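You operate a simulated robot arm through the tools that you are given. There is no shell and no other tool. Be economical: measure what you need, move in short steps, check, and stop when the job is done.

You run a simulated two-armed robot. Do the job below in one go: nothing can be reset, and whatever is moved stays where it is left.

TASK
Clamp the red tube in the polisher and run it at 10 N.
Fine: let it run to its end; leave it over the pad, the dials as set and the hood shut.
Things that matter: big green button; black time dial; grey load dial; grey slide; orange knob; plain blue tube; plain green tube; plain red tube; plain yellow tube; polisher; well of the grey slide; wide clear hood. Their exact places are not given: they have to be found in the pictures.

It is judged by the outcome, as a careful person would: the job done as asked, and still so three seconds after it is handed in. It fails if anything else is knocked over, pushed out of place, dropped, spilled or broken.

THE ROBOT
Two 7-joint arms with two-finger grippers on one trunk, on a base that drives. Base frame: it is fixed to the floor where the robot stands at the start and does not move with it; the origin is under the middle of the robot, x ahead of it, y to its left, z up. Units: mm, rad, N and s.
The left shoulder is at the start at [78, 151, 988], the right one opposite. With the tool pointing down near the work surface each hand reaches from about 320 to 800 mm from the robot's upright axis, wherever it stands, measured 20 degrees to its own side. Places, roughly: big green button [600, -200, 900]; black time dial [600, -100, 900]; grey load dial [600, -400, 900]; grey slide [800, -300, 900]; orange knob [700, -300, 900]; polisher [700, -200, 900]; well of the grey slide [700, -300, 900]; wide clear hood [900, -200, 1200]. Payload 2.54 kg a hand.
The TCP of each hand is the grasp point between the finger pads, 30 mm short of the fingertips. In the tool frame z runs along the fingers and y along their closing line. Largest opening 116 mm; the body of the gripper starts 95 mm behind the TCP.
Orientation is that of the tool frame in the base frame, as a unit quaternion [x, y, z, w]. With the fingers straight down and closing along the base's y, the tool's x points along the base's -x, its y along +y and its z along -z.

THE INTERFACE
- The arms move only by the tool move_arm. It takes "left_plan", "right_plan" or both (then of equal length, played together; a hand with none holds still); each is a list of rows, each a list of 7 numbers: the turn, a rotation vector about the tool's x, y, z in rad, then the shift along the tool's x, y, z in mm, then the opening, from 0 (shut) to 1 (fully open). In form: [[wx, wy, wz, tx, ty, tz, gripper], ...]. A call has 1 to 20 rows; each row is the pose to reach, as a shift and turn from the pose commanded when the call began, along the tool's axes at that moment. Each row takes 0.2 s and may step no farther than 50 mm and 0.15 rad from the row before; otherwise, or with a gripper value out of range, the whole call is refused. Where a pose cannot be reached the arm comes as near as it can. A force on the tool above 90 N (or 10 N above the force at the start of the call, whichever is more), or a blocked arm, ends the call early, and 0.2 s more pass. Each finger travels about 72 mm/s and halts on what it meets, pressing with about 31 N; the grip force reading is that of the motor and also rises with nothing between the fingers. The clock runs only during rows and for 0.2 s after the last one: add rows that repeat a pose to give the fingers time. It gives the time, the measured TCP pose, the force on the tool (base axes), the opening and the grip force at its end, in the units of the frame above (readings bear some noise), with the torque about the TCP (base axes, N m) and any sound that the robot's microphone picked up.
- Cameras (640 x 400 px; columns grow to the right, rows downward): "scene" is now at [154.6, -25, 1123.1]; the picture's right is [-0.27, -0.96, 0.00], its down [-0.40, 0.11, -0.91] and it looks along [0.88, -0.25, -0.42] (base axes); focal length 224 px, centre (320, 200). "left" rides on the left gripper at [69, 15, -122] in its tool frame; the picture's right is [-0.21, 0.98, 0.00], its down [-0.83, -0.18, -0.53] and it looks along [-0.52, -0.11, 0.85] (tool axes); focal length 251 px, centre (320, 200). "right" rides on the right gripper at [69, -15, -122] in its tool frame; the picture's right is [0.21, 0.98, 0.00], its down [-0.83, 0.18, -0.53] and it looks along [-0.52, 0.11, 0.85] (tool axes); focal length 251 px, centre (320, 200).
- capture(camera): a new picture of that camera. The clock stands still meanwhile.
- raise_lower(by): slides the trunk up (or, below 0, down) by that many mm; the arms and the scene camera ride with it, the base frame stays. It gives what a move gives, with no picture.
- roll_base(legs): drives the robot by 1 to 6 legs, each [ahead, left, turn to the left] in mm, mm and rad, along the robot's own axes; the way and the turn of a leg run together, so that a leg with both is an arc; at most 1500 mm and 3.142 rad a leg. The arms and the cameras ride along, it lands a little off, and it stops where it bumps. It gives what a move gives.
- aim_head(pan, tilt): turns the head with the scene camera to pan (to the left, within 1.396 rad either way) and tilt (down, from -0.506 to 1.204), counted from straight ahead of the robot. It gives what a move gives.
- pixel_to_xyz(camera, pixels): for up to 12 pixels [column, row] of the newest picture of that camera ("zoom" is the newest enlarged one), the place [x, y, z] in the base frame of the surface seen there, good to about 3 mm. The clock stands still meanwhile.
- zoom(camera, box): a new picture of the part [left, top, right, bottom] of that camera's present view, enlarged. The clock stands still meanwhile.
- job_done(): hands the job in; it is judged then, once.

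Go step by step. Measure first, check grasps and placings, and put right what went wrong. The budget is 80 turns and 58 pictures, counting those below and the enlarged ones. Unless the task says otherwise, let go and move clear before handing in, and close with one line.

The tools are called after ">>>" by a JSON object that holds its "method" and its "body". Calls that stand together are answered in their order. move_arm: Moves the arms, as the interface text tells. Its arguments: {"type":"object","properties":{"left_plan":{"type":"array"},"right_plan":{"type":"array"}},"required":[]} The other tools are called the same way: raise_lower (by) slides the trunk up or down; roll_base (legs) drives the base; aim_head (pan, tilt) turns the head that bears the scene camera; capture (camera) takes a picture; pixel_to_xyz (camera, pixels) gives the place of the surface under pixels of a picture; zoom (camera, box) takes an enlarged picture of a part of a camera's view; job_done () hands the job in.

At the start:

```text
time: 0.0
left_tool_pos: [551.4, 36.8, 1001.0]
left_tcp_rot: [0.0, 1.0, -0.001, 0.001]
left_force: [0.6, 0.7, -0.4]
left_wrist_torque: [0.01, 0.01, 0.01]
left_gripper_width: 116.1
left_grip_force: 0.0
right_tool_pos: [361.2, -372.5, 1000.0]
right_tcp_rot: [-0.001, 1.0, 0.0, 0.0]
right_force: [-0.8, -0.4, 0.6]
right_wrist_torque: [0.02, 0.0, 0.01]
right_gripper_width: 116.2
right_grip_force: 0.1
trunk travel left (down, up): [-225.0, 64.0]
robot x, y, heading: [-0.9, -1.2, 0.001]
head pan, tilt: [-0.276, 0.429]
```

scene: 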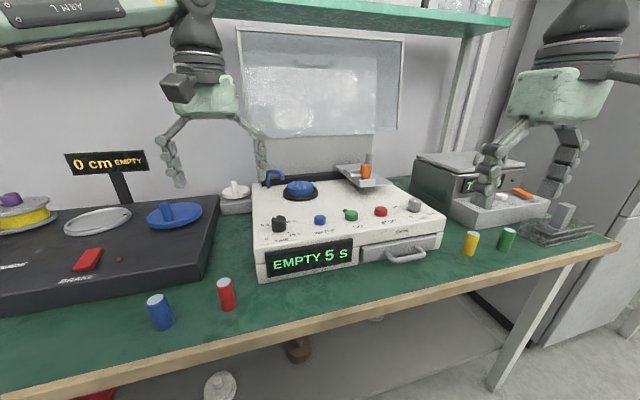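
right: 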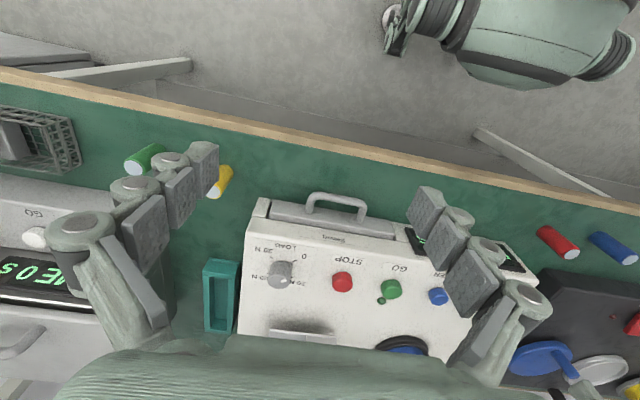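
left: 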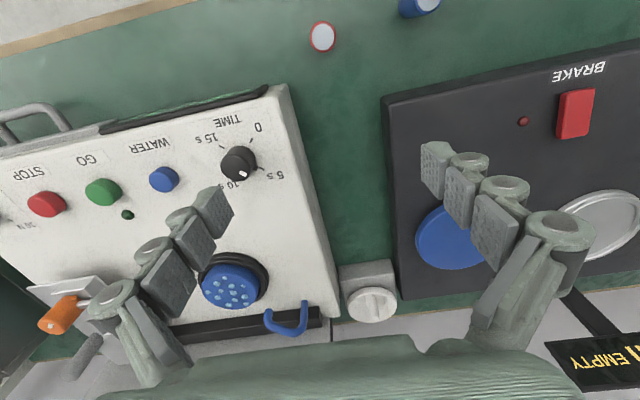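

The polisher is centred around scene pixel (340,220), with the red tube at (226,294), the slide and orange knob near (365,175), and the hood open behind. I'll zoom in to read the details.

>>> {"method": "zoom", "body": {"camera": "scene", "box": [200, 130, 460, 320]}}

>>> {"method": "zoom", "body": {"camera": "right", "box": [200, 170, 480, 360]}}

>>> {"method": "zoom", "body": {"camera": "left", "box": [0, 80, 350, 380]}}

>>> {"method": "pixel_to_xyz", "body": {"camera": "scene", "pixels": [[226, 282], [228, 306], [280, 221], [351, 214], [380, 210], [414, 203], [365, 172], [300, 188], [238, 28], [402, 40], [398, 130], [244, 128]]}}

```text
2.11 times, centred on (330, 225) of scene
```

zoom: 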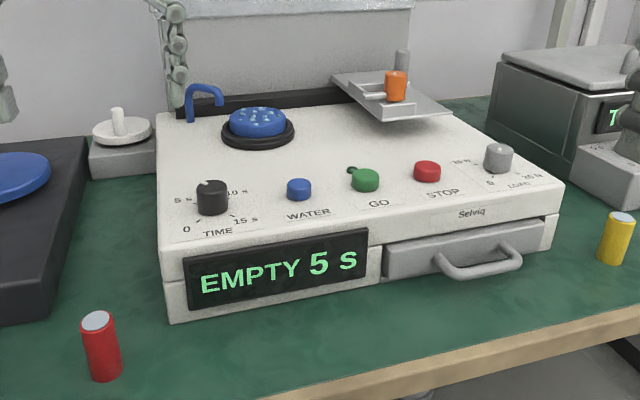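

```text
2.11 times, centred on (340, 265) of right
```

zoom: 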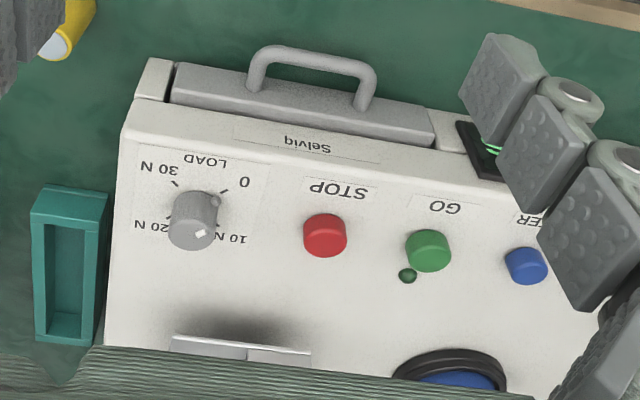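

```text
1.33 times, centred on (175, 230) of left
```

zoom: 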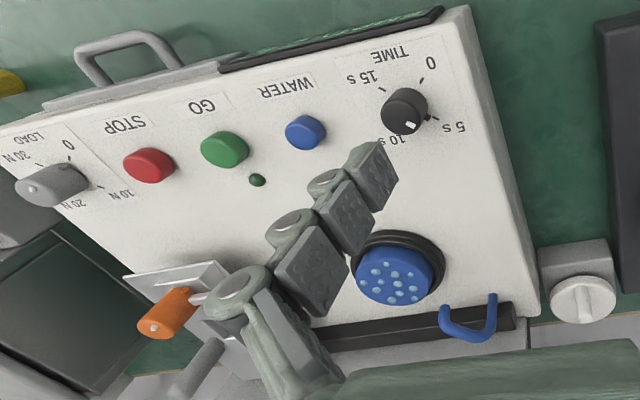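

```text
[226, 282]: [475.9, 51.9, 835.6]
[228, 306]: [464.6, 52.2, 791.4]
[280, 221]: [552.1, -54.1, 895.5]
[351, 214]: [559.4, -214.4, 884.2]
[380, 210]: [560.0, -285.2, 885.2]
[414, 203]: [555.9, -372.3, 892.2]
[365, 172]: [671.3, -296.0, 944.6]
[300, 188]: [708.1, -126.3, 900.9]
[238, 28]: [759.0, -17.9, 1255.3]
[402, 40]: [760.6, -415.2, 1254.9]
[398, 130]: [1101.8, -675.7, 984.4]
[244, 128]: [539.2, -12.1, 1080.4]
```

The display reads EMPTY 5 S, and the load dial's pointer is unclear. I'll take closer zooms of the slide with its knob, the load dial, and the time dial.

>>> {"method": "zoom", "body": {"camera": "scene", "box": [320, 145, 420, 205]}}

>>> {"method": "zoom", "body": {"camera": "right", "box": [235, 225, 335, 290]}}

>>> {"method": "zoom", "body": {"camera": "left", "box": [0, 250, 160, 360]}}

```text
6.40 times, centred on (370, 175) of scene
```

zoom: 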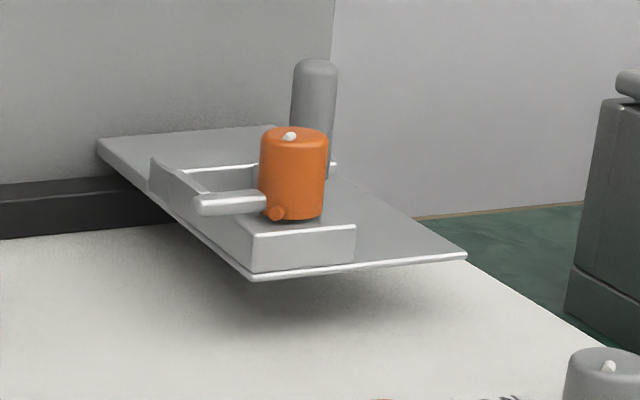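

```text
6.15 times, centred on (285, 258) of right
```

zoom: 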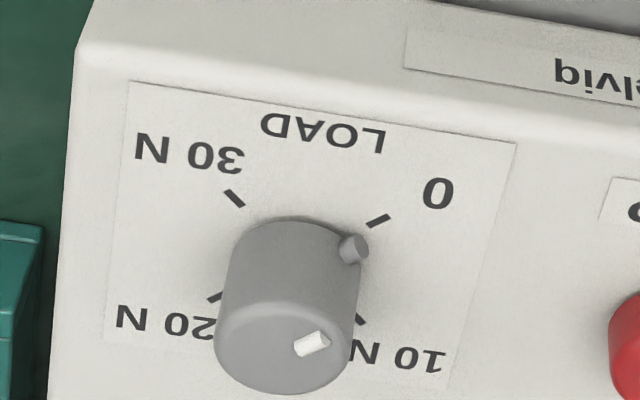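

```text
3.64 times, centred on (80, 305) of left
```

zoom: 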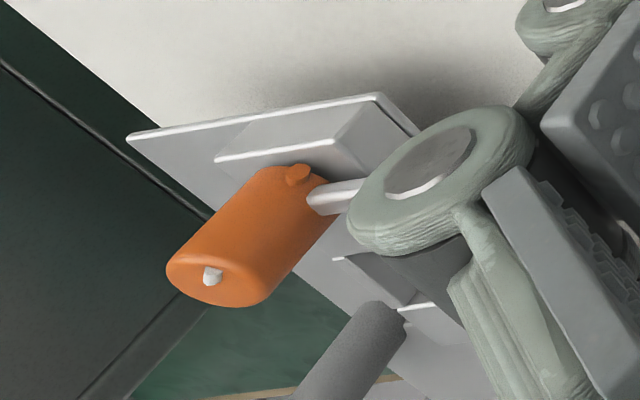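

The load dial's nub points to 0 and the time dial points to 5 s. The left hand hides the slide and the hood base, so I'll bring it back over the red tube and look again.

>>> {"method": "move_arm", "body": {"left_plan": [[0, 0, 0, 40, 6, 0, 0.6], [0, 0, 0, 80, 12, 0, 0.6], [0, 0, 0, 80, 12, 0, 0.6]]}}

>>> {"method": "aim_head", "body": {"pan": -0.35, "tilt": 0.25}}

>>> {"method": "capture", "body": {"camera": "scene"}}

>>> {"method": "capture", "body": {"camera": "left"}}

```text
time: 0.8
left_tool_pos: [473.8, 46.8, 999.4]
left_tcp_rot: [0.0, 1.0, 0.0, 0.001]
left_force: [0.0, 0.5, 0.1]
left_wrist_torque: [0.04, 0.03, -0.01]
left_gripper_width: 69.4
left_grip_force: 0.1
right_tool_pos: [360.5, -372.1, 999.3]
right_tcp_rot: [0.0, 1.0, 0.0, 0.001]
right_force: [0.2, 0.2, -0.2]
right_wrist_torque: [-0.01, -0.04, -0.02]
right_gripper_width: 116.0
right_grip_force: 0.0
trunk travel left (down, up): [-225.0, 64.0]
robot x, y, heading: [1.5, 0.2, 0.001]
head pan, tilt: [-0.276, 0.429]
```

```text
time: 1.5
left_tool_pos: [473.8, 47.1, 998.3]
left_tcp_rot: [0.0, 1.0, 0.0, 0.0]
left_force: [-0.1, 0.5, -0.1]
left_wrist_torque: [-0.02, -0.01, 0.0]
left_gripper_width: 69.4
left_grip_force: 0.0
right_tool_pos: [360.6, -372.9, 1000.7]
right_tcp_rot: [-0.001, 1.0, 0.0, 0.0]
right_force: [-0.8, -0.4, 0.2]
right_wrist_torque: [0.0, 0.0, 0.01]
right_gripper_width: 116.2
right_grip_force: 0.1
trunk travel left (down, up): [-225.0, 64.0]
robot x, y, heading: [0.7, -2.2, -0.003]
head pan, tilt: [-0.351, 0.25]
```

```text
48 pictures are left
```

scene: 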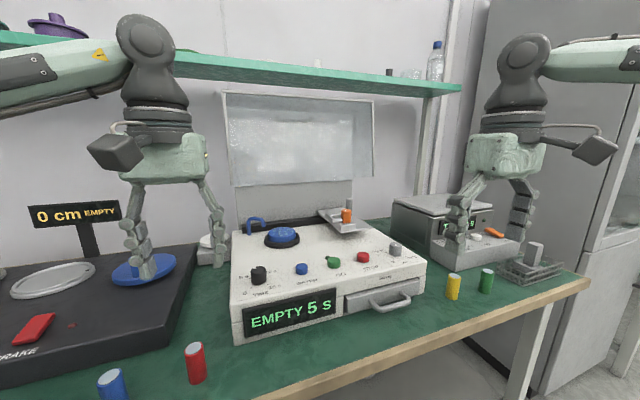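

```text
47 pictures are left
```

left: 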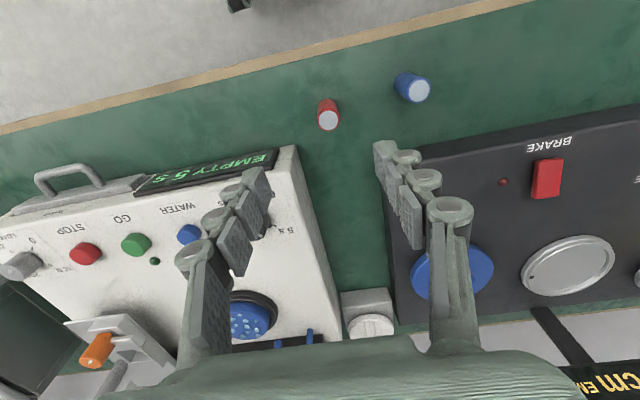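

Now I'll measure the red tube at (328,115) in the left view, along with the slide, pad and hood points.

>>> {"method": "pixel_to_xyz", "body": {"camera": "left", "pixels": [[328, 120], [328, 102], [418, 90], [95, 350], [250, 320], [300, 150], [375, 325], [130, 330], [75, 326]]}}

>>> {"method": "pixel_to_xyz", "body": {"camera": "scene", "pixels": [[194, 347], [223, 94], [374, 103], [371, 175], [232, 184], [300, 140], [300, 205], [347, 205], [282, 236], [322, 213], [375, 222], [255, 223]]}}

>>> {"method": "zoom", "body": {"camera": "scene", "box": [220, 80, 400, 250]}}

```text
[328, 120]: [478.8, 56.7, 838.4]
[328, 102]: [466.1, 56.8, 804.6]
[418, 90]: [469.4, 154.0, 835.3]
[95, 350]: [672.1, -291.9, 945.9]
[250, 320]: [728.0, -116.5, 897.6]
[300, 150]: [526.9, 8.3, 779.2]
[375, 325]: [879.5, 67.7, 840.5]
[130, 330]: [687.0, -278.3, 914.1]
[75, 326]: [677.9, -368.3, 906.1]
```

```text
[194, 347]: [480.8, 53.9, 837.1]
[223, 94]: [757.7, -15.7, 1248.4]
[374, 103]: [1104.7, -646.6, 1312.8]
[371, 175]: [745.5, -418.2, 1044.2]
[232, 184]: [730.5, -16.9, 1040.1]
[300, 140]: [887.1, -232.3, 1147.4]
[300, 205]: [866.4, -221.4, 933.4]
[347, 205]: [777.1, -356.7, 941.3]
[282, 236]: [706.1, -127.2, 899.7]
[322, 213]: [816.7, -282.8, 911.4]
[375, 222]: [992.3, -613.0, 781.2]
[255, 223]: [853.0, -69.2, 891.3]
```

```text
2.35 times, centred on (310, 165) of scene
```

zoom: 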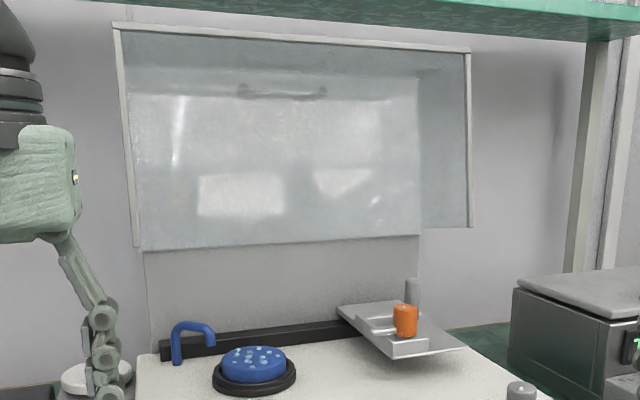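

The red tube stands at about (479,55), with its top at z≈838. Before choosing a grasp I'll bring the right hand forward to see the well and slide from above.

>>> {"method": "move_arm", "body": {"right_plan": [[0, 0, 0, -40, 20, 0, 1], [0, 0, 0, -80, 40, 0, 1], [0, 0, 0, -120, 60, 0, 1], [0, 0, 0, -140, 70, 0, 1]]}}

>>> {"method": "capture", "body": {"camera": "right"}}

```text
time: 2.5
left_tool_pos: [474.7, 46.9, 999.3]
left_tcp_rot: [0.0, 1.0, 0.0, 0.001]
left_force: [-1.2, -0.2, 0.5]
left_wrist_torque: [-0.03, 0.05, -0.01]
left_gripper_width: 69.6
left_grip_force: 0.1
right_tool_pos: [503.3, -299.7, 998.0]
right_tcp_rot: [-0.001, 1.0, 0.0, -0.001]
right_force: [-0.9, -0.5, 0.2]
right_wrist_torque: [-0.01, 0.0, -0.01]
right_gripper_width: 116.0
right_grip_force: 0.0
trunk travel left (down, up): [-225.0, 64.0]
robot x, y, heading: [-1.3, -1.5, -0.003]
head pan, tilt: [-0.351, 0.25]
```

```text
45 pictures are left
```

right: 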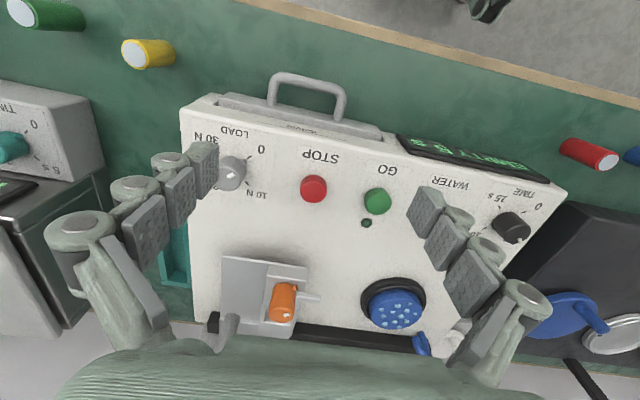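

>>> {"method": "zoom", "body": {"camera": "right", "box": [200, 235, 350, 345]}}

>>> {"method": "pixel_to_xyz", "body": {"camera": "right", "pixels": [[224, 258], [222, 330], [306, 267], [286, 312], [318, 297], [397, 312], [230, 345], [232, 165], [378, 195], [514, 222], [285, 275], [262, 280]]}}

```text
3.64 times, centred on (275, 290) of right
```

zoom: 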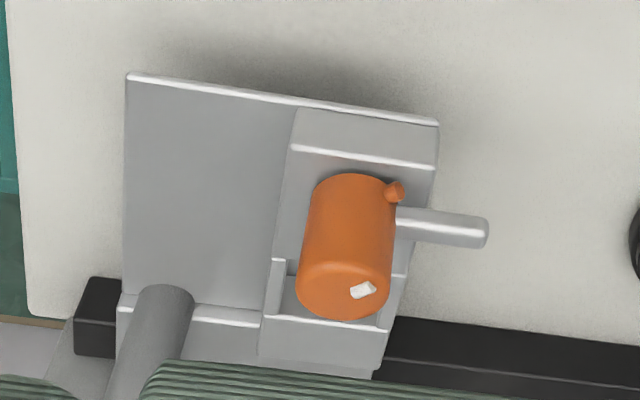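

```text
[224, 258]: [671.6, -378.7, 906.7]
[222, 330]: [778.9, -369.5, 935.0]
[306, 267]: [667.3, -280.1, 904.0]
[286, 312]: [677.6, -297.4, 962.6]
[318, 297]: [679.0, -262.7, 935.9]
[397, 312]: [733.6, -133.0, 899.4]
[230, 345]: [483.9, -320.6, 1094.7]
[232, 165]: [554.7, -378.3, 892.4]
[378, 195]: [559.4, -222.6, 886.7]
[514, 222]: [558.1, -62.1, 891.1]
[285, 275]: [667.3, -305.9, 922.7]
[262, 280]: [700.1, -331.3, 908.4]
```

The well lies behind the knob on the slide, between a front block and a rear jaw. I'll move the right hand higher and forward for a steeper view of it.

>>> {"method": "move_arm", "body": {"right_plan": [[0, 0, 0, -5, 10, -45, 1], [0, 0, 0, -45, 20, -60, 1], [0, 0, 0, -90, 30, -65, 1], [0, 0, 0, -115, 30, -65, 1]]}}

>>> {"method": "zoom", "body": {"camera": "right", "box": [180, 120, 420, 340]}}

```text
time: 3.5
left_tool_pos: [474.9, 45.8, 998.6]
left_tcp_rot: [0.0, 1.0, 0.0, 0.0]
left_force: [0.1, 0.2, 0.3]
left_wrist_torque: [0.01, 0.02, -0.01]
left_gripper_width: 69.4
left_grip_force: 0.0
right_tool_pos: [617.2, -270.4, 1062.2]
right_tcp_rot: [0.002, 1.0, 0.0, -0.002]
right_force: [0.5, 0.8, -0.1]
right_wrist_torque: [0.01, -0.02, 0.0]
right_gripper_width: 115.9
right_grip_force: 0.0
trunk travel left (down, up): [-225.0, 64.0]
robot x, y, heading: [2.0, -0.4, 0.001]
head pan, tilt: [-0.351, 0.25]
```

```text
1.82 times, centred on (300, 230) of right
```

zoom: 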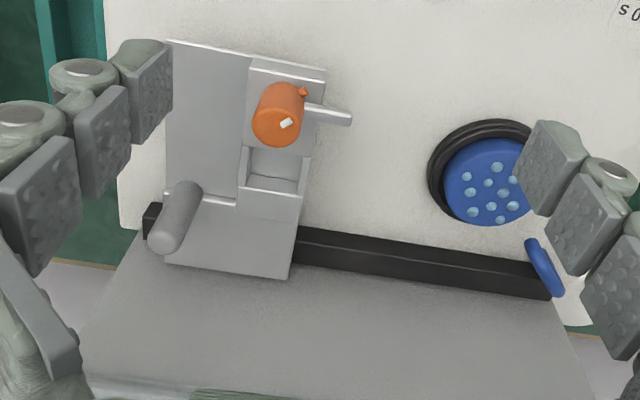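

>>> {"method": "zoom", "body": {"camera": "right", "box": [230, 135, 330, 285]}}

>>> {"method": "pixel_to_xyz", "body": {"camera": "zoom", "pixels": [[320, 200]]}}

>>> {"method": "pixel_to_xyz", "body": {"camera": "right", "pixels": [[272, 160], [329, 209], [272, 217], [284, 211], [311, 209], [285, 224], [344, 217], [394, 214], [280, 246], [248, 225], [262, 192], [308, 180]]}}

```text
2.67 times, centred on (280, 210) of right
```

zoom: 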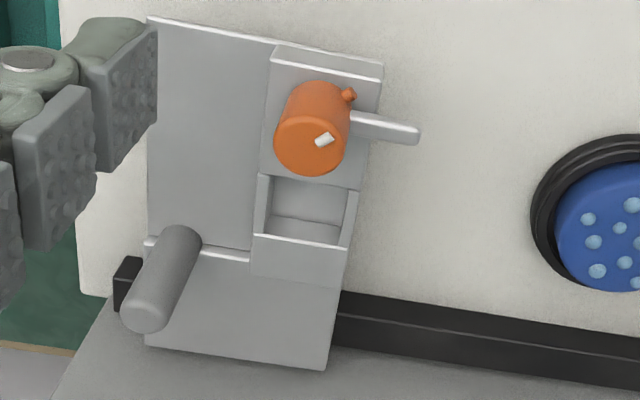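

```text
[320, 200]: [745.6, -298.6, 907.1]
```

```text
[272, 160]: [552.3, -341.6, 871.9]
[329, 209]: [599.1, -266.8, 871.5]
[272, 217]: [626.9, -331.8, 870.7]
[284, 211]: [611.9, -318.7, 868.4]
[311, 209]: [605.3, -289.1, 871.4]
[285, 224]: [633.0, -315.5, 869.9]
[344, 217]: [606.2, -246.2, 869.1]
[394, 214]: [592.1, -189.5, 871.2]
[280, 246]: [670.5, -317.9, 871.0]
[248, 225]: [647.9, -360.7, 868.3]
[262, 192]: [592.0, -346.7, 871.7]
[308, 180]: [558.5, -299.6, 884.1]
```

>>> {"method": "pixel_to_xyz", "body": {"camera": "zoom", "pixels": [[263, 200], [354, 215], [300, 240], [300, 275], [310, 200], [310, 225], [325, 140], [325, 75], [400, 134], [150, 310], [270, 330], [355, 95]]}}

>>> {"method": "pixel_to_xyz", "body": {"camera": "zoom", "pixels": [[256, 240], [340, 250], [260, 177], [355, 190], [612, 240], [150, 240], [190, 235], [305, 178], [440, 320], [290, 80]]}}

```text
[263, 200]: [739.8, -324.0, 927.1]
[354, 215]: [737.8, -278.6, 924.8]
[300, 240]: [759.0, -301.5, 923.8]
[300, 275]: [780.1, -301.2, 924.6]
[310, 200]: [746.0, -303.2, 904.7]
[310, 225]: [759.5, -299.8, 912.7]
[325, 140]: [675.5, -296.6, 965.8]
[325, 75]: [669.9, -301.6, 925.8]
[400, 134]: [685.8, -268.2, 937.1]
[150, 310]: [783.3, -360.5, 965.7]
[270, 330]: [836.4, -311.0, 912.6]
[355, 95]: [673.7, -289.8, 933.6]
```

```text
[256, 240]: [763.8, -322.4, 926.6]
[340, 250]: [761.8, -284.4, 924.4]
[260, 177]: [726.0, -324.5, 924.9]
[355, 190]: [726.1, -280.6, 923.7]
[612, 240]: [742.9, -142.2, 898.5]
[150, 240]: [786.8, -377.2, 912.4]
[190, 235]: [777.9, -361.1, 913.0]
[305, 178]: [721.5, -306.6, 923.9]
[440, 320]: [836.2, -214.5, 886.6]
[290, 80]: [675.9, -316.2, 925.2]
```

The well's interior spans about x 721–759 and y −319…−284, with its rim at z≈925 and floor at z≈905. I'll check whether the raised hood has a lower wall that the hand could hit.

>>> {"method": "capture", "body": {"camera": "scene"}}

>>> {"method": "pixel_to_xyz", "body": {"camera": "scene", "pixels": [[293, 100], [293, 108], [293, 118], [293, 130], [293, 150], [293, 165], [293, 172], [293, 178], [293, 184], [293, 190], [365, 150], [365, 178]]}}

>>> {"method": "pixel_to_xyz", "body": {"camera": "scene", "pixels": [[340, 182], [345, 176], [355, 178], [240, 184], [235, 150], [300, 120], [310, 121], [320, 119], [293, 95], [293, 97]]}}

```text
41 pictures are left
```

scene: 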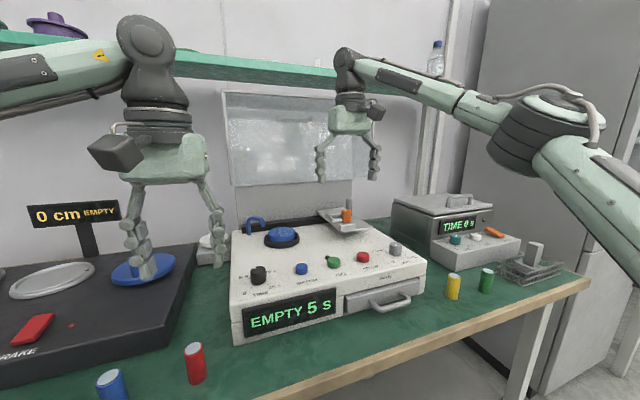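

```text
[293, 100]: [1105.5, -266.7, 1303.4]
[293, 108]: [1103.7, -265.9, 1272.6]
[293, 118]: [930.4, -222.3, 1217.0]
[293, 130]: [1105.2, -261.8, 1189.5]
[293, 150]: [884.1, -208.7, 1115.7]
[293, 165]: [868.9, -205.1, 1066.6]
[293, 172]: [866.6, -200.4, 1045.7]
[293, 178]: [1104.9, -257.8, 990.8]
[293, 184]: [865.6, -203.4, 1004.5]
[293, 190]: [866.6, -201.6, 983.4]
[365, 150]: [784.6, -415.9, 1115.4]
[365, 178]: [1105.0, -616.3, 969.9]
```

```text
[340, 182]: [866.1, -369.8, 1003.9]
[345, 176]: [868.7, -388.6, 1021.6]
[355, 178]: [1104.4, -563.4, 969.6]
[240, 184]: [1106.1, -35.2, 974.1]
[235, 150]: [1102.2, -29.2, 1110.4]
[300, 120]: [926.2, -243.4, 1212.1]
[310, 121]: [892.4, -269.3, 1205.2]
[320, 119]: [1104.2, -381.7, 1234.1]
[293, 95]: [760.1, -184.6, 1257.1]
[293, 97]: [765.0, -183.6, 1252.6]
```

The hood has no lower wall, so the hand can work inside it, and it hinges near x≈868, z≈1015. The right hand can reach both tube and well, so I'll move the left hand aside and bring the right one over the red tube.

>>> {"method": "move_arm", "body": {"left_plan": [[0, 0, 0, 10, 45, 0, 0.6], [0, 0, 0, 30, 90, 0, 0.6], [0, 0, 0, 50, 135, 0, 0.6], [0, 0, 0, 60, 180, 0, 0.6], [0, 0, 0, 60, 220, 0, 0.6]]}}

>>> {"method": "move_arm", "body": {"right_plan": [[0, 0, 0, 40, 20, 5, 0.6], [0, 0, 0, 80, 45, 10, 0.6], [0, 0, 0, 115, 80, 15, 0.6], [0, 0, 0, 138, 120, 20, 0.6], [0, 0, 0, 138, 165, 30, 0.6], [0, 0, 0, 138, 210, 40, 0.6], [0, 0, 0, 138, 255, 50, 0.6], [0, 0, 0, 138, 300, 60, 0.6], [0, 0, 0, 138, 325.5, 62, 0.6], [0, 0, 0, 138, 325.5, 62, 0.6]]}}

>>> {"method": "zoom", "body": {"camera": "right", "box": [160, 20, 480, 220]}}

```text
time: 4.7
left_tool_pos: [410.4, 269.1, 1000.3]
left_tcp_rot: [0.001, 1.0, 0.0, 0.0]
left_force: [0.7, 0.5, -0.5]
left_wrist_torque: [0.02, 0.01, 0.0]
left_gripper_width: 69.6
left_grip_force: 0.1
right_tool_pos: [616.6, -269.4, 1062.4]
right_tcp_rot: [-0.001, 1.0, 0.001, 0.0]
right_force: [-0.3, 0.7, -0.1]
right_wrist_torque: [-0.02, -0.02, 0.0]
right_gripper_width: 116.0
right_grip_force: 0.1
trunk travel left (down, up): [-225.0, 64.0]
robot x, y, heading: [-0.6, -5.1, -0.0]
head pan, tilt: [-0.351, 0.25]
```

```text
time: 6.9
left_tool_pos: [411.5, 268.2, 1000.2]
left_tcp_rot: [0.0, 1.0, 0.0, 0.001]
left_force: [0.4, 0.3, -0.3]
left_wrist_torque: [-0.01, -0.02, 0.01]
left_gripper_width: 69.4
left_grip_force: 0.0
right_tool_pos: [475.0, -102.5, 1033.3]
right_tcp_rot: [0.0, 1.0, 0.001, 0.0]
right_force: [0.3, -0.3, 0.1]
right_wrist_torque: [-0.01, -0.05, -0.02]
right_gripper_width: 69.7
right_grip_force: 0.0
right hand out of reach, approached as far as the arm can: row 6, 7, 8, 9, 10
trunk travel left (down, up): [-225.0, 64.0]
robot x, y, heading: [3.1, 0.8, 0.002]
head pan, tilt: [-0.351, 0.25]
```

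```text
2.00 times, centred on (320, 120) of right
```

zoom: 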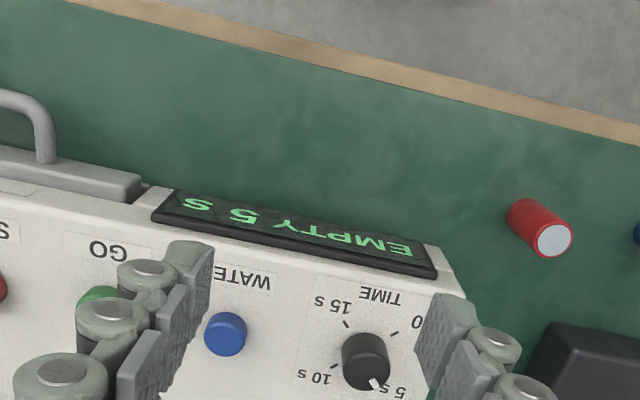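

The right hand can't cross the middle (it stopped at y≈−102). I'll drive the base 190 mm to the left so the tube is on its own side.

>>> {"method": "roll_base", "body": {"legs": [[0, 190, 0]]}}

>>> {"method": "capture", "body": {"camera": "right"}}

>>> {"method": "pixel_to_xyz", "body": {"camera": "right", "pixels": [[320, 100], [320, 120], [310, 110]]}}

```text
time: 9.4
left_tool_pos: [412.2, 456.6, 1000.4]
left_tcp_rot: [0.001, 1.0, -0.001, 0.001]
left_force: [-0.3, -0.7, 0.3]
left_wrist_torque: [-0.01, -0.01, -0.01]
left_gripper_width: 69.7
left_grip_force: 0.2
right_tool_pos: [474.6, 85.6, 1034.5]
right_tcp_rot: [0.001, 1.0, 0.001, 0.0]
right_force: [0.0, 0.0, 1.2]
right_wrist_torque: [0.01, -0.02, -0.02]
right_gripper_width: 69.8
right_grip_force: 0.2
trunk travel left (down, up): [-225.0, 64.0]
robot x, y, heading: [-0.6, 190.5, -0.005]
head pan, tilt: [-0.351, 0.25]
```

```text
39 pictures are left
```

right: 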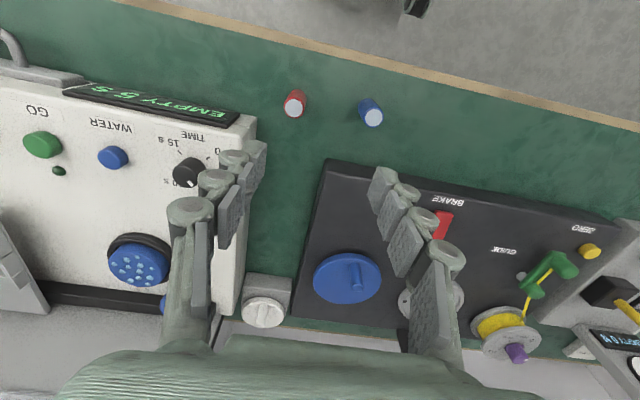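

```text
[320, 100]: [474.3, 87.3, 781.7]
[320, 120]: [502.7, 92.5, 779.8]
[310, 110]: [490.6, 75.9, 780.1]
```

Table height is z≈780, so the tube is about 58 mm tall. I'll measure the tube's top disc at (293,108).

>>> {"method": "pixel_to_xyz", "body": {"camera": "right", "pixels": [[293, 109], [287, 108], [299, 111], [293, 115], [295, 104], [300, 97], [287, 99], [371, 116]]}}

```text
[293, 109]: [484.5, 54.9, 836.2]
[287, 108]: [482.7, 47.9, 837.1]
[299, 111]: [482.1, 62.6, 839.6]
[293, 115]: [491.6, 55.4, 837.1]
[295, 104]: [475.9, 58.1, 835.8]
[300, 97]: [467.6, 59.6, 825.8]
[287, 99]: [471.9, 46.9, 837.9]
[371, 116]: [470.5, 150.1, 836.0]
```

>>> {"method": "move_arm", "body": {"right_plan": [[0, 0, 0, -6, -30.5, 34, 0.6], [0, 0, 0, -6, -30.5, 34, 0.6]]}}

```text
time: 10.0
left_tool_pos: [411.6, 458.0, 1000.2]
left_tcp_rot: [0.001, 1.0, 0.0, 0.001]
left_force: [0.2, 1.0, -0.2]
left_wrist_torque: [0.02, -0.01, -0.04]
left_gripper_width: 69.6
left_grip_force: 0.1
right_tool_pos: [482.7, 57.3, 999.3]
right_tcp_rot: [0.002, 1.0, 0.002, 0.001]
right_force: [0.1, -0.8, 0.2]
right_wrist_torque: [0.02, -0.01, -0.02]
right_gripper_width: 69.3
right_grip_force: 0.1
trunk travel left (down, up): [-225.0, 64.0]
robot x, y, heading: [-3.8, 190.6, -0.002]
head pan, tilt: [-0.351, 0.25]
```

The hand is over the tube at (482.7, 57.3). I'll descend to z≈834 and close.

>>> {"method": "move_arm", "body": {"right_plan": [[0, 0, 0, 1, -2, 45, 0.6], [0, 0, 0, 1, -2, 90, 0.6], [0, 0, 0, 1, -2, 130, 0.6], [0, 0, 0, 1, -2, 165, 0.6], [0, 0, 0, 1, -2, 165, 0.6], [0, 0, 0, 1, -2, 165, 0.1], [0, 0, 0, 1, -2, 165, 0.1], [0, 0, 0, 1, -2, 165, 0.1], [0, 0, 0, 1, -2, 165, 0.1]]}}

>>> {"method": "capture", "body": {"camera": "right"}}

```text
time: 12.0
left_tool_pos: [412.1, 456.7, 999.0]
left_tcp_rot: [0.001, 1.0, 0.0, 0.001]
left_force: [0.2, 0.5, 0.4]
left_wrist_torque: [-0.01, -0.02, 0.01]
left_gripper_width: 69.4
left_grip_force: 0.1
right_tool_pos: [478.0, 56.4, 832.4]
right_tcp_rot: [0.002, 1.0, 0.001, 0.0]
right_force: [0.4, 0.0, -0.2]
right_wrist_torque: [0.0, 0.0, -0.01]
right_gripper_width: 24.7
right_grip_force: 31.0
trunk travel left (down, up): [-225.0, 64.0]
robot x, y, heading: [-1.6, 191.2, -0.003]
head pan, tilt: [-0.351, 0.25]
```

```text
38 pictures are left
```

right: 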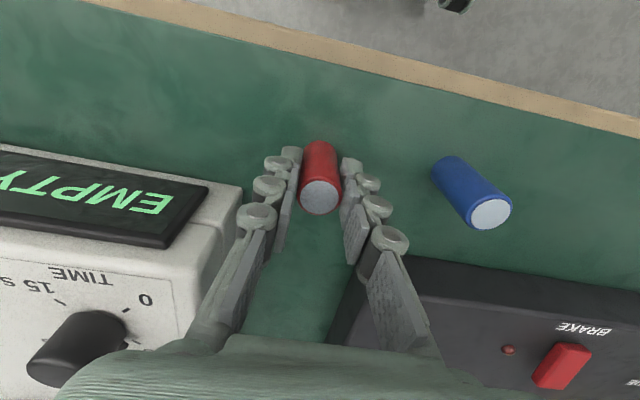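

The tube is held (24.7 mm, 31 N). I'll lift it clear and drive back to the right.

>>> {"method": "move_arm", "body": {"right_plan": [[0, 0, 0, 0, 0, -45, 0.1], [0, 0, 0, 0, 0, -90, 0.1], [0, 0, 0, 0, 0, -135, 0.1], [0, 0, 0, 0, 0, -180, 0.1], [0, 0, 0, 0, 0, -200, 0.1]]}}

>>> {"method": "roll_base", "body": {"legs": [[0, -230, 0]]}}

```text
time: 13.2
left_tool_pos: [412.1, 456.8, 1000.6]
left_tcp_rot: [0.001, 1.0, -0.001, 0.001]
left_force: [1.1, 0.4, 0.1]
left_wrist_torque: [-0.01, 0.03, 0.02]
left_gripper_width: 69.6
left_grip_force: 0.1
right_tool_pos: [477.7, 56.0, 1032.8]
right_tcp_rot: [0.002, 1.0, 0.001, 0.0]
right_force: [0.3, -0.9, -1.0]
right_wrist_torque: [0.0, -0.02, -0.01]
right_gripper_width: 24.7
right_grip_force: 30.8
trunk travel left (down, up): [-225.0, 64.0]
robot x, y, heading: [-5.3, 190.1, -0.003]
head pan, tilt: [-0.351, 0.25]
```

```text
time: 16.0
left_tool_pos: [410.5, 232.8, 1000.0]
left_tcp_rot: [-0.001, 1.0, -0.001, 0.001]
left_force: [-0.6, -0.6, 0.5]
left_wrist_torque: [-0.02, 0.01, 0.03]
left_gripper_width: 69.8
left_grip_force: 0.0
right_tool_pos: [478.9, -168.0, 1031.7]
right_tcp_rot: [0.0, 1.0, 0.001, -0.001]
right_force: [0.4, -0.9, -1.0]
right_wrist_torque: [0.0, -0.01, -0.03]
right_gripper_width: 24.7
right_grip_force: 30.9
trunk travel left (down, up): [-225.0, 64.0]
robot x, y, heading: [1.8, -37.2, 0.005]
head pan, tilt: [-0.351, 0.25]
```

The base is now at y≈−37 with the tube at z≈1032. I'll go to the well with the hand tilted 0.26 rad back, so that the wrist clears the raised hood's rim (x≈758).

>>> {"method": "move_arm", "body": {"right_plan": [[0, -0.065, 0, -20, -33, -4, 0.1], [0, -0.13, 0, -40, -66, -8, 0.1], [0, -0.195, 0, -60, -100, -12, 0.1], [0, -0.26, 0, -81, -133, -15, 0.1], [0, -0.26, 0, -120, -133, -15, 0.1], [0, -0.26, 0, -160, -133, -14, 0.1], [0, -0.26, 0, -200, -133, -12, 0.1], [0, -0.26, 0, -240, -133, -8, 0.1], [0, -0.26, 0, -240, -133, -8, 0.1]]}}

>>> {"method": "capture", "body": {"camera": "right"}}

>>> {"method": "capture", "body": {"camera": "scene"}}

```text
time: 18.0
left_tool_pos: [410.7, 232.7, 999.8]
left_tcp_rot: [0.0, 1.0, 0.001, 0.001]
left_force: [-0.7, 0.7, 0.2]
left_wrist_torque: [0.0, -0.01, 0.02]
left_gripper_width: 69.6
left_grip_force: 0.1
right_tool_pos: [701.3, -321.2, 1034.8]
right_tcp_rot: [0.0, 0.992, 0.0, 0.13]
right_force: [0.8, 0.0, -0.5]
right_wrist_torque: [-0.05, -0.01, 0.02]
right_gripper_width: 24.8
right_grip_force: 31.1
right hand out of reach, approached as far as the arm can: row 8, 9
trunk travel left (down, up): [-225.0, 64.0]
robot x, y, heading: [-2.8, -35.7, 0.003]
head pan, tilt: [-0.351, 0.25]
```

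```text
37 pictures are left
```

right: 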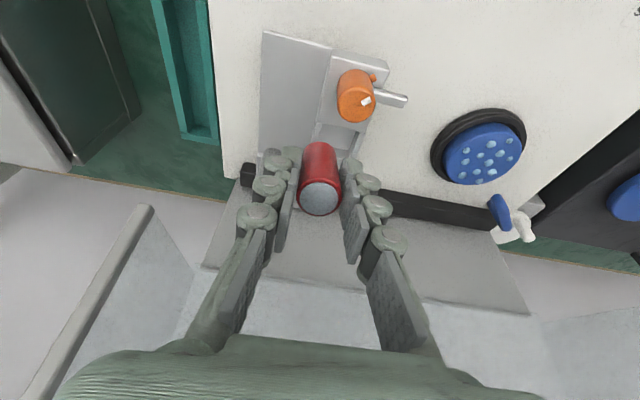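

```text
36 pictures are left
```

scene: 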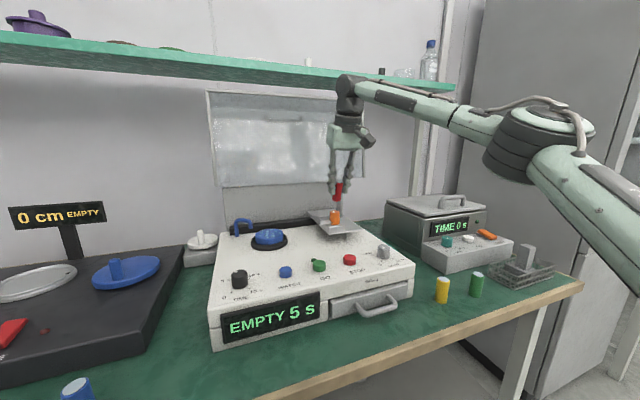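

Full reach ends at x≈701, so the robot must come closer. I'll pull the hand back 85 mm and drive forward 80 mm.

>>> {"method": "move_arm", "body": {"right_plan": [[0, 0, 0, 41, 10, -11, 0.1], [0, 0, 0, 82, 20, -22, 0.1]]}}

>>> {"method": "roll_base", "body": {"legs": [[80, 0, 0]]}}

```text
time: 18.6
left_tool_pos: [409.6, 231.8, 1000.3]
left_tcp_rot: [-0.002, 1.0, 0.0, 0.001]
left_force: [0.0, -0.6, 0.2]
left_wrist_torque: [-0.01, -0.03, -0.01]
left_gripper_width: 69.6
left_grip_force: 0.0
right_tool_pos: [616.1, -301.3, 1037.9]
right_tcp_rot: [0.0, 0.991, 0.001, 0.131]
right_force: [0.7, -0.3, 0.2]
right_wrist_torque: [0.03, -0.02, 0.03]
right_gripper_width: 24.7
right_grip_force: 31.1
trunk travel left (down, up): [-225.0, 64.0]
robot x, y, heading: [2.3, -36.0, 0.005]
head pan, tilt: [-0.351, 0.25]
```

```text
time: 19.6
left_tool_pos: [489.7, 233.0, 1000.0]
left_tcp_rot: [-0.002, 1.0, -0.001, 0.0]
left_force: [0.8, -0.2, -0.3]
left_wrist_torque: [0.01, 0.03, -0.04]
left_gripper_width: 69.7
left_grip_force: 0.1
right_tool_pos: [696.6, -301.5, 1037.5]
right_tcp_rot: [-0.001, 0.992, 0.002, 0.13]
right_force: [0.4, 0.4, -1.3]
right_wrist_torque: [-0.01, 0.01, 0.01]
right_gripper_width: 24.7
right_grip_force: 31.1
trunk travel left (down, up): [-225.0, 64.0]
robot x, y, heading: [75.5, -35.6, 0.006]
head pan, tilt: [-0.351, 0.25]
```

>>> {"method": "move_arm", "body": {"right_plan": [[0, 0, 0, -22.7, 0.5, 23.6, 0.1], [0, 0, 0, -22.7, 0.5, 23.6, 0.1]]}}

>>> {"method": "zoom", "body": {"camera": "right", "box": [200, 60, 440, 230]}}

>>> {"method": "zoom", "body": {"camera": "scene", "box": [240, 60, 440, 260]}}

```text
time: 20.2
left_tool_pos: [489.0, 232.3, 1000.9]
left_tcp_rot: [-0.001, 1.0, 0.001, 0.001]
left_force: [0.5, 0.9, 0.5]
left_wrist_torque: [-0.01, -0.03, -0.02]
left_gripper_width: 69.3
left_grip_force: 0.0
right_tool_pos: [722.9, -302.3, 1020.7]
right_tcp_rot: [0.0, 0.992, 0.0, 0.13]
right_force: [-0.8, -0.3, -0.4]
right_wrist_torque: [-0.04, 0.05, -0.02]
right_gripper_width: 24.7
right_grip_force: 31.1
trunk travel left (down, up): [-225.0, 64.0]
robot x, y, heading: [78.1, -37.3, -0.013]
head pan, tilt: [-0.351, 0.25]
```

```text
2.35 times, centred on (320, 145) of right
```

zoom: 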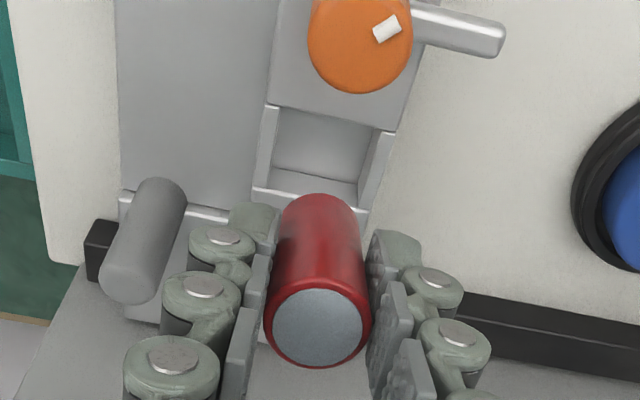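

```text
2.00 times, centred on (340, 160) of scene
```

zoom: 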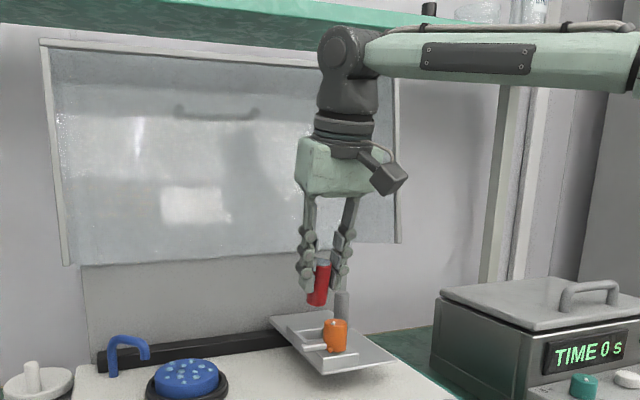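

I'll measure the well's inner edges from this closer view.

>>> {"method": "pixel_to_xyz", "body": {"camera": "zoom", "pixels": [[268, 130], [276, 140], [385, 150], [374, 150], [325, 108], [325, 125], [310, 160], [310, 178], [320, 192], [265, 190], [357, 200], [455, 20]]}}

```text
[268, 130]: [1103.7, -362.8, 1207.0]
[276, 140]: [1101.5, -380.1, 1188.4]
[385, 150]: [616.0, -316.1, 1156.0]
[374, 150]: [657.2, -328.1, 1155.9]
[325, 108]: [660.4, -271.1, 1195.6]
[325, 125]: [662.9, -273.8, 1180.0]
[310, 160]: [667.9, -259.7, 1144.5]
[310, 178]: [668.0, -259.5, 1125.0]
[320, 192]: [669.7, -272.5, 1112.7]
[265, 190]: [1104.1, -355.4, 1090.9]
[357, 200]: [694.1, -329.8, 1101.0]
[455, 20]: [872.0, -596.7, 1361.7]
```

>>> {"method": "zoom", "body": {"camera": "right", "box": [200, 60, 440, 230]}}

>>> {"method": "pixel_to_xyz", "body": {"camera": "zoom", "pixels": [[268, 130], [278, 140], [385, 150], [372, 150], [325, 108], [325, 125], [310, 160], [310, 178], [325, 188], [262, 190], [460, 25], [385, 30]]}}

```text
2.35 times, centred on (320, 145) of right
```

zoom: 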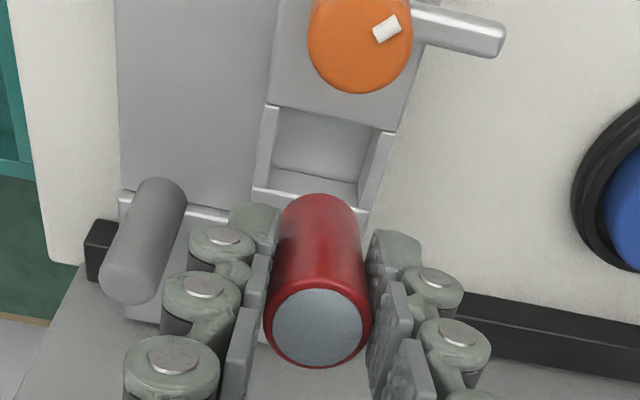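

```text
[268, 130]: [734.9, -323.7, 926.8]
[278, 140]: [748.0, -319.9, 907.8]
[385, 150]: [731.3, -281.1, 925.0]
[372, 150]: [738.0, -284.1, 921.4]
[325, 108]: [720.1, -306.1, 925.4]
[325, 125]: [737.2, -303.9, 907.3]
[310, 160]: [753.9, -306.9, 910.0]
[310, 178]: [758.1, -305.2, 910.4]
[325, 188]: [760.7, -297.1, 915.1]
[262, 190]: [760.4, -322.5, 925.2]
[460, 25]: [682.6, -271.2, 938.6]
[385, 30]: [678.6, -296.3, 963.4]
```

The inner well is x 722–760, y −320…−284, with its floor at z≈907. I'll lower the tube to about 3 mm above the floor.

>>> {"method": "move_arm", "body": {"right_plan": [[0, 0, 0, 0, 0, 15, 0.1], [0, 0, 0, 5, 0, 35, 0.1], [0, 0, 0, 8, 0, 46, 0.1], [0, 0, 0, 10.8, 0, 55, 0.1], [0, 0, 0, 10.8, 0, 55, 0.1]]}}

>>> {"method": "zoom", "body": {"camera": "right", "box": [200, 60, 440, 230]}}

```text
time: 21.4
left_tool_pos: [490.6, 231.9, 1000.6]
left_tcp_rot: [-0.001, 1.0, 0.0, 0.001]
left_force: [0.2, -0.2, 0.0]
left_wrist_torque: [-0.01, -0.04, 0.03]
left_gripper_width: 69.5
left_grip_force: 0.0
right_tool_pos: [725.9, -301.2, 965.5]
right_tcp_rot: [0.0, 0.992, 0.001, 0.13]
right_force: [0.0, -0.1, -0.5]
right_wrist_torque: [0.0, 0.04, 0.0]
right_gripper_width: 24.6
right_grip_force: 31.5
trunk travel left (down, up): [-225.0, 64.0]
robot x, y, heading: [79.2, -37.5, -0.002]
head pan, tilt: [-0.351, 0.25]
```

```text
2.35 times, centred on (320, 145) of right
```

zoom: 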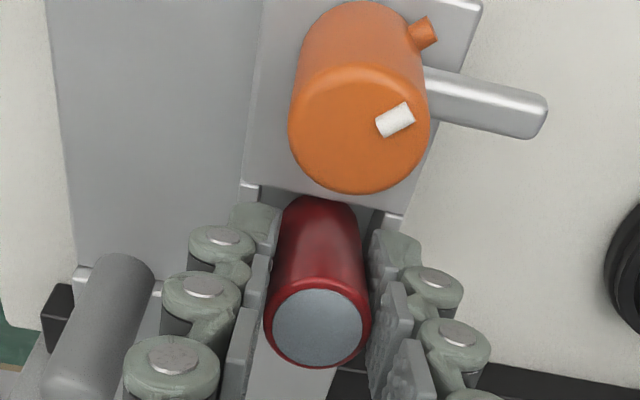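

The tube's lower end is in the well with no contact force. I'll bring it closer to upright, release, and look.

>>> {"method": "move_arm", "body": {"right_plan": [[0, 0.07, 0, -3, 0, 1, 0.1], [0, 0.14, 0, -6.5, 0, 2.8, 0.1], [0, 0.14, 0, -6.5, 0, 2.8, 0.1]]}}

>>> {"method": "move_arm", "body": {"right_plan": [[0, 0, 0, 0, 0, 0, 0.25], [0, 0, 0, 0, 0, 0, 0.4], [0, 0, 0, 0, 0, 0, 0.4], [0, 0, 0, 0, 0, 0, 0.4]]}}

>>> {"method": "zoom", "body": {"camera": "right", "box": [200, 60, 440, 230]}}

```text
time: 22.2
left_tool_pos: [489.6, 232.7, 1000.8]
left_tcp_rot: [-0.001, 1.0, 0.001, 0.001]
left_force: [0.8, -0.1, -0.5]
left_wrist_torque: [0.01, -0.02, 0.0]
left_gripper_width: 69.4
left_grip_force: 0.1
right_tool_pos: [731.7, -300.4, 963.4]
right_tcp_rot: [0.001, 0.998, 0.001, 0.06]
right_force: [-0.3, 0.8, -0.4]
right_wrist_torque: [0.03, -0.05, -0.02]
right_gripper_width: 24.7
right_grip_force: 30.8
trunk travel left (down, up): [-225.0, 64.0]
robot x, y, heading: [79.8, -36.7, 0.001]
head pan, tilt: [-0.351, 0.25]
```

```text
time: 23.2
left_tool_pos: [489.4, 232.2, 1000.7]
left_tcp_rot: [-0.001, 1.0, -0.001, 0.001]
left_force: [0.5, -0.3, 0.2]
left_wrist_torque: [-0.02, -0.01, 0.01]
left_gripper_width: 69.5
left_grip_force: 0.0
right_tool_pos: [733.1, -301.1, 964.6]
right_tcp_rot: [0.0, 0.998, 0.001, 0.06]
right_force: [0.1, 0.2, 0.7]
right_wrist_torque: [-0.01, -0.02, 0.03]
right_gripper_width: 46.4
right_grip_force: 0.0
trunk travel left (down, up): [-225.0, 64.0]
robot x, y, heading: [77.9, -35.6, -0.001]
head pan, tilt: [-0.351, 0.25]
```

```text
2.35 times, centred on (320, 145) of right
```

zoom: 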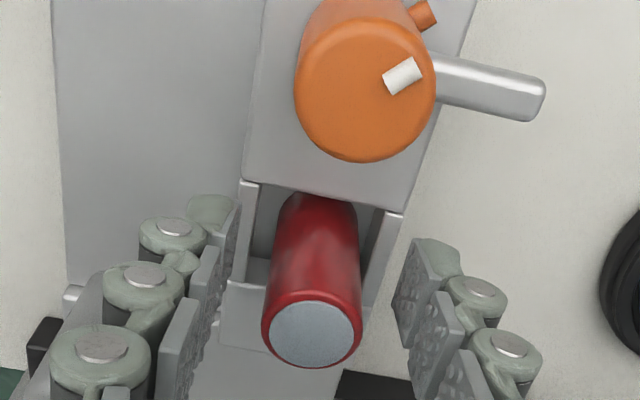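

The red tube now stands in the well. The knob's metal arm points to +y, so a clockwise quarter turn should swing it onto the tube. I'll lift off, straighten the hand, and measure the knob.

>>> {"method": "move_arm", "body": {"right_plan": [[0, 0, 0, -5, 0, -45, 0.4], [0, 0, 0, -10, 0, -90, 0.4], [0, 0.06, 0, 25, 0, -95, 0.4], [0, 0.12, 0, 65, 2, -92, 0.4], [0, 0.12, 0, 65, 2, -92, 0.45]]}}

>>> {"method": "capture", "body": {"camera": "right"}}

>>> {"method": "zoom", "body": {"camera": "right", "box": [200, 60, 440, 230]}}

```text
time: 24.4
left_tool_pos: [489.0, 231.8, 999.2]
left_tcp_rot: [-0.001, 1.0, 0.0, 0.001]
left_force: [0.1, 0.4, -0.2]
left_wrist_torque: [-0.03, 0.0, 0.0]
left_gripper_width: 69.7
left_grip_force: 0.1
right_tool_pos: [656.4, -299.9, 1047.4]
right_tcp_rot: [0.001, 1.0, 0.001, 0.0]
right_force: [0.3, -0.1, 0.4]
right_wrist_torque: [0.01, -0.03, 0.02]
right_gripper_width: 52.2
right_grip_force: 0.1
trunk travel left (down, up): [-225.0, 64.0]
robot x, y, heading: [81.7, -32.3, 0.003]
head pan, tilt: [-0.351, 0.25]
```

```text
30 pictures are left
```

right: 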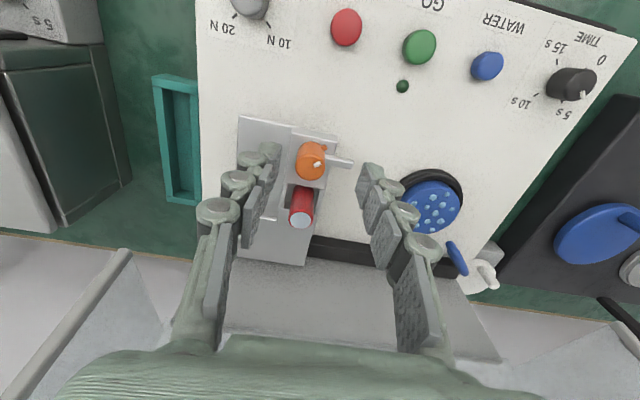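

```text
2.35 times, centred on (320, 145) of right
```

zoom: 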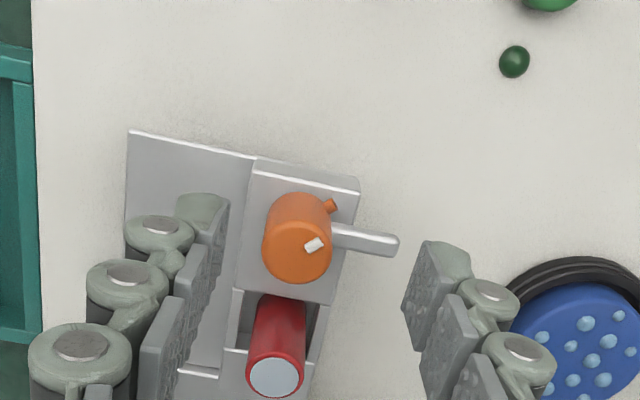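

>>> {"method": "pixel_to_xyz", "body": {"camera": "zoom", "pixels": [[297, 250], [268, 250], [328, 250], [297, 230], [297, 276], [297, 210], [330, 207], [390, 244], [345, 235], [274, 380], [260, 160], [355, 190]]}}

```text
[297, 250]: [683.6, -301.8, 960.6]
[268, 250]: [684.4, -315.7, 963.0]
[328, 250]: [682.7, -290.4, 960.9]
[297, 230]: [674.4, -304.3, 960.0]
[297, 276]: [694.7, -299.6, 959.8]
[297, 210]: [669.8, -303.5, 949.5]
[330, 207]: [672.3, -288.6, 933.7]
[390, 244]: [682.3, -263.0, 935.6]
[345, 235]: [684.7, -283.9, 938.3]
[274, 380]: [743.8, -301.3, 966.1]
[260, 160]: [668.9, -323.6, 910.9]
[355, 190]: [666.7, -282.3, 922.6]
```

The knob's centre is at (683.5, −302.5), radius ≈13.5, top z≈962. I'll yaw the hand −0.75, descend so the tips stay above the metal arm (z≈943), and grip.

>>> {"method": "move_arm", "body": {"right_plan": [[0, 0, -0.15, -6, -1, 8, 0.45], [0, 0, -0.3, -12, -2, 16, 0.45], [0, 0, -0.45, -18, -2.6, 25, 0.45], [0, 0, -0.6, -27, -2.6, 35, 0.45], [0, 0, -0.75, -27, -2.6, 45, 0.45], [0, 0, -0.75, -27, -2.6, 60, 0.45], [0, 0, -0.75, -27, -2.6, 71, 0.45], [0, 0, -0.75, -27, -2.6, 71, 0.1], [0, 0, -0.75, -27, -2.6, 71, 0.1], [0, 0, -0.75, -27, -2.6, 71, 0.1]]}}

>>> {"method": "zoom", "body": {"camera": "right", "box": [200, 60, 440, 230]}}

```text
time: 26.6
left_tool_pos: [488.8, 232.0, 1001.0]
left_tcp_rot: [-0.001, 1.0, 0.0, 0.001]
left_force: [-0.1, -0.5, 0.0]
left_wrist_torque: [-0.04, -0.02, -0.01]
left_gripper_width: 69.5
left_grip_force: 0.0
right_tool_pos: [686.1, -301.1, 977.3]
right_tcp_rot: [-0.367, 0.93, 0.0, 0.001]
right_force: [3.3, -0.5, -0.5]
right_wrist_torque: [0.08, -0.4, 0.02]
right_gripper_width: 27.2
right_grip_force: 45.3
trunk travel left (down, up): [-225.0, 64.0]
robot x, y, heading: [79.9, -33.4, 0.001]
head pan, tilt: [-0.351, 0.25]
```

```text
2.35 times, centred on (320, 145) of right
```

zoom: 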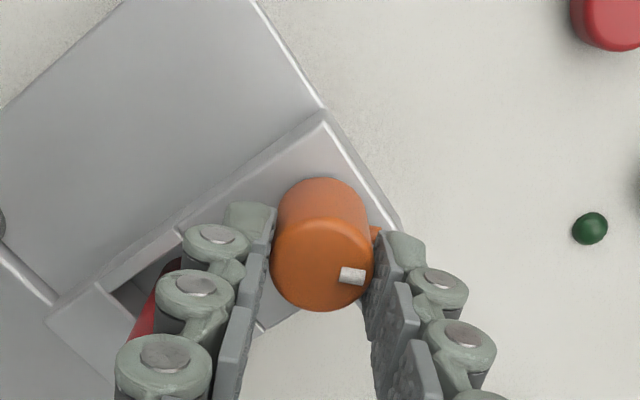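

The knob is gripped, 27 mm across. I'll turn it clockwise by 0.6 rad and check the torque.

>>> {"method": "move_arm", "body": {"right_plan": [[0, 0, 0.15, 0, 0, 0, 0.1], [0, 0, 0.3, 0, 0, 0, 0.1], [0, 0, 0.45, 0, 0, 0, 0.1], [0, 0, 0.6, 0, 0, 0, 0.1], [0, 0, 0.6, 0, 0, 0, 0.1]]}}

>>> {"method": "zoom", "body": {"camera": "right", "box": [200, 60, 440, 230]}}

```text
time: 27.8
left_tool_pos: [489.2, 232.6, 999.5]
left_tcp_rot: [-0.001, 1.0, 0.001, 0.0]
left_force: [-0.3, 0.0, 0.1]
left_wrist_torque: [0.04, 0.0, 0.03]
left_gripper_width: 69.6
left_grip_force: 0.1
right_tool_pos: [687.0, -300.9, 976.6]
right_tcp_rot: [-0.073, 0.997, 0.001, 0.002]
right_force: [17.2, -0.5, 9.5]
right_wrist_torque: [-0.2, 0.09, 0.01]
right_gripper_width: 27.1
right_grip_force: 45.2
trunk travel left (down, up): [-225.0, 64.0]
robot x, y, heading: [81.6, -37.3, -0.001]
head pan, tilt: [-0.351, 0.25]
```

```text
2.35 times, centred on (320, 145) of right
```

zoom: 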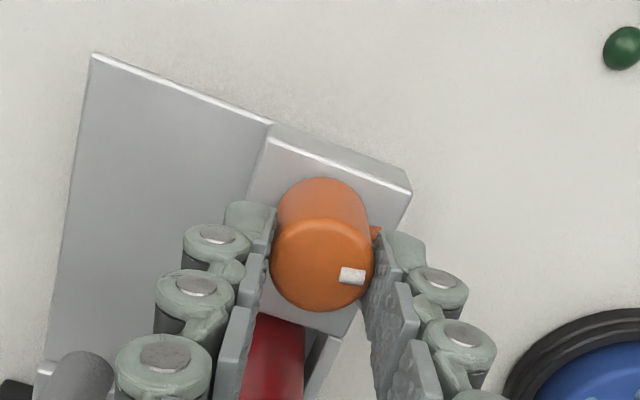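

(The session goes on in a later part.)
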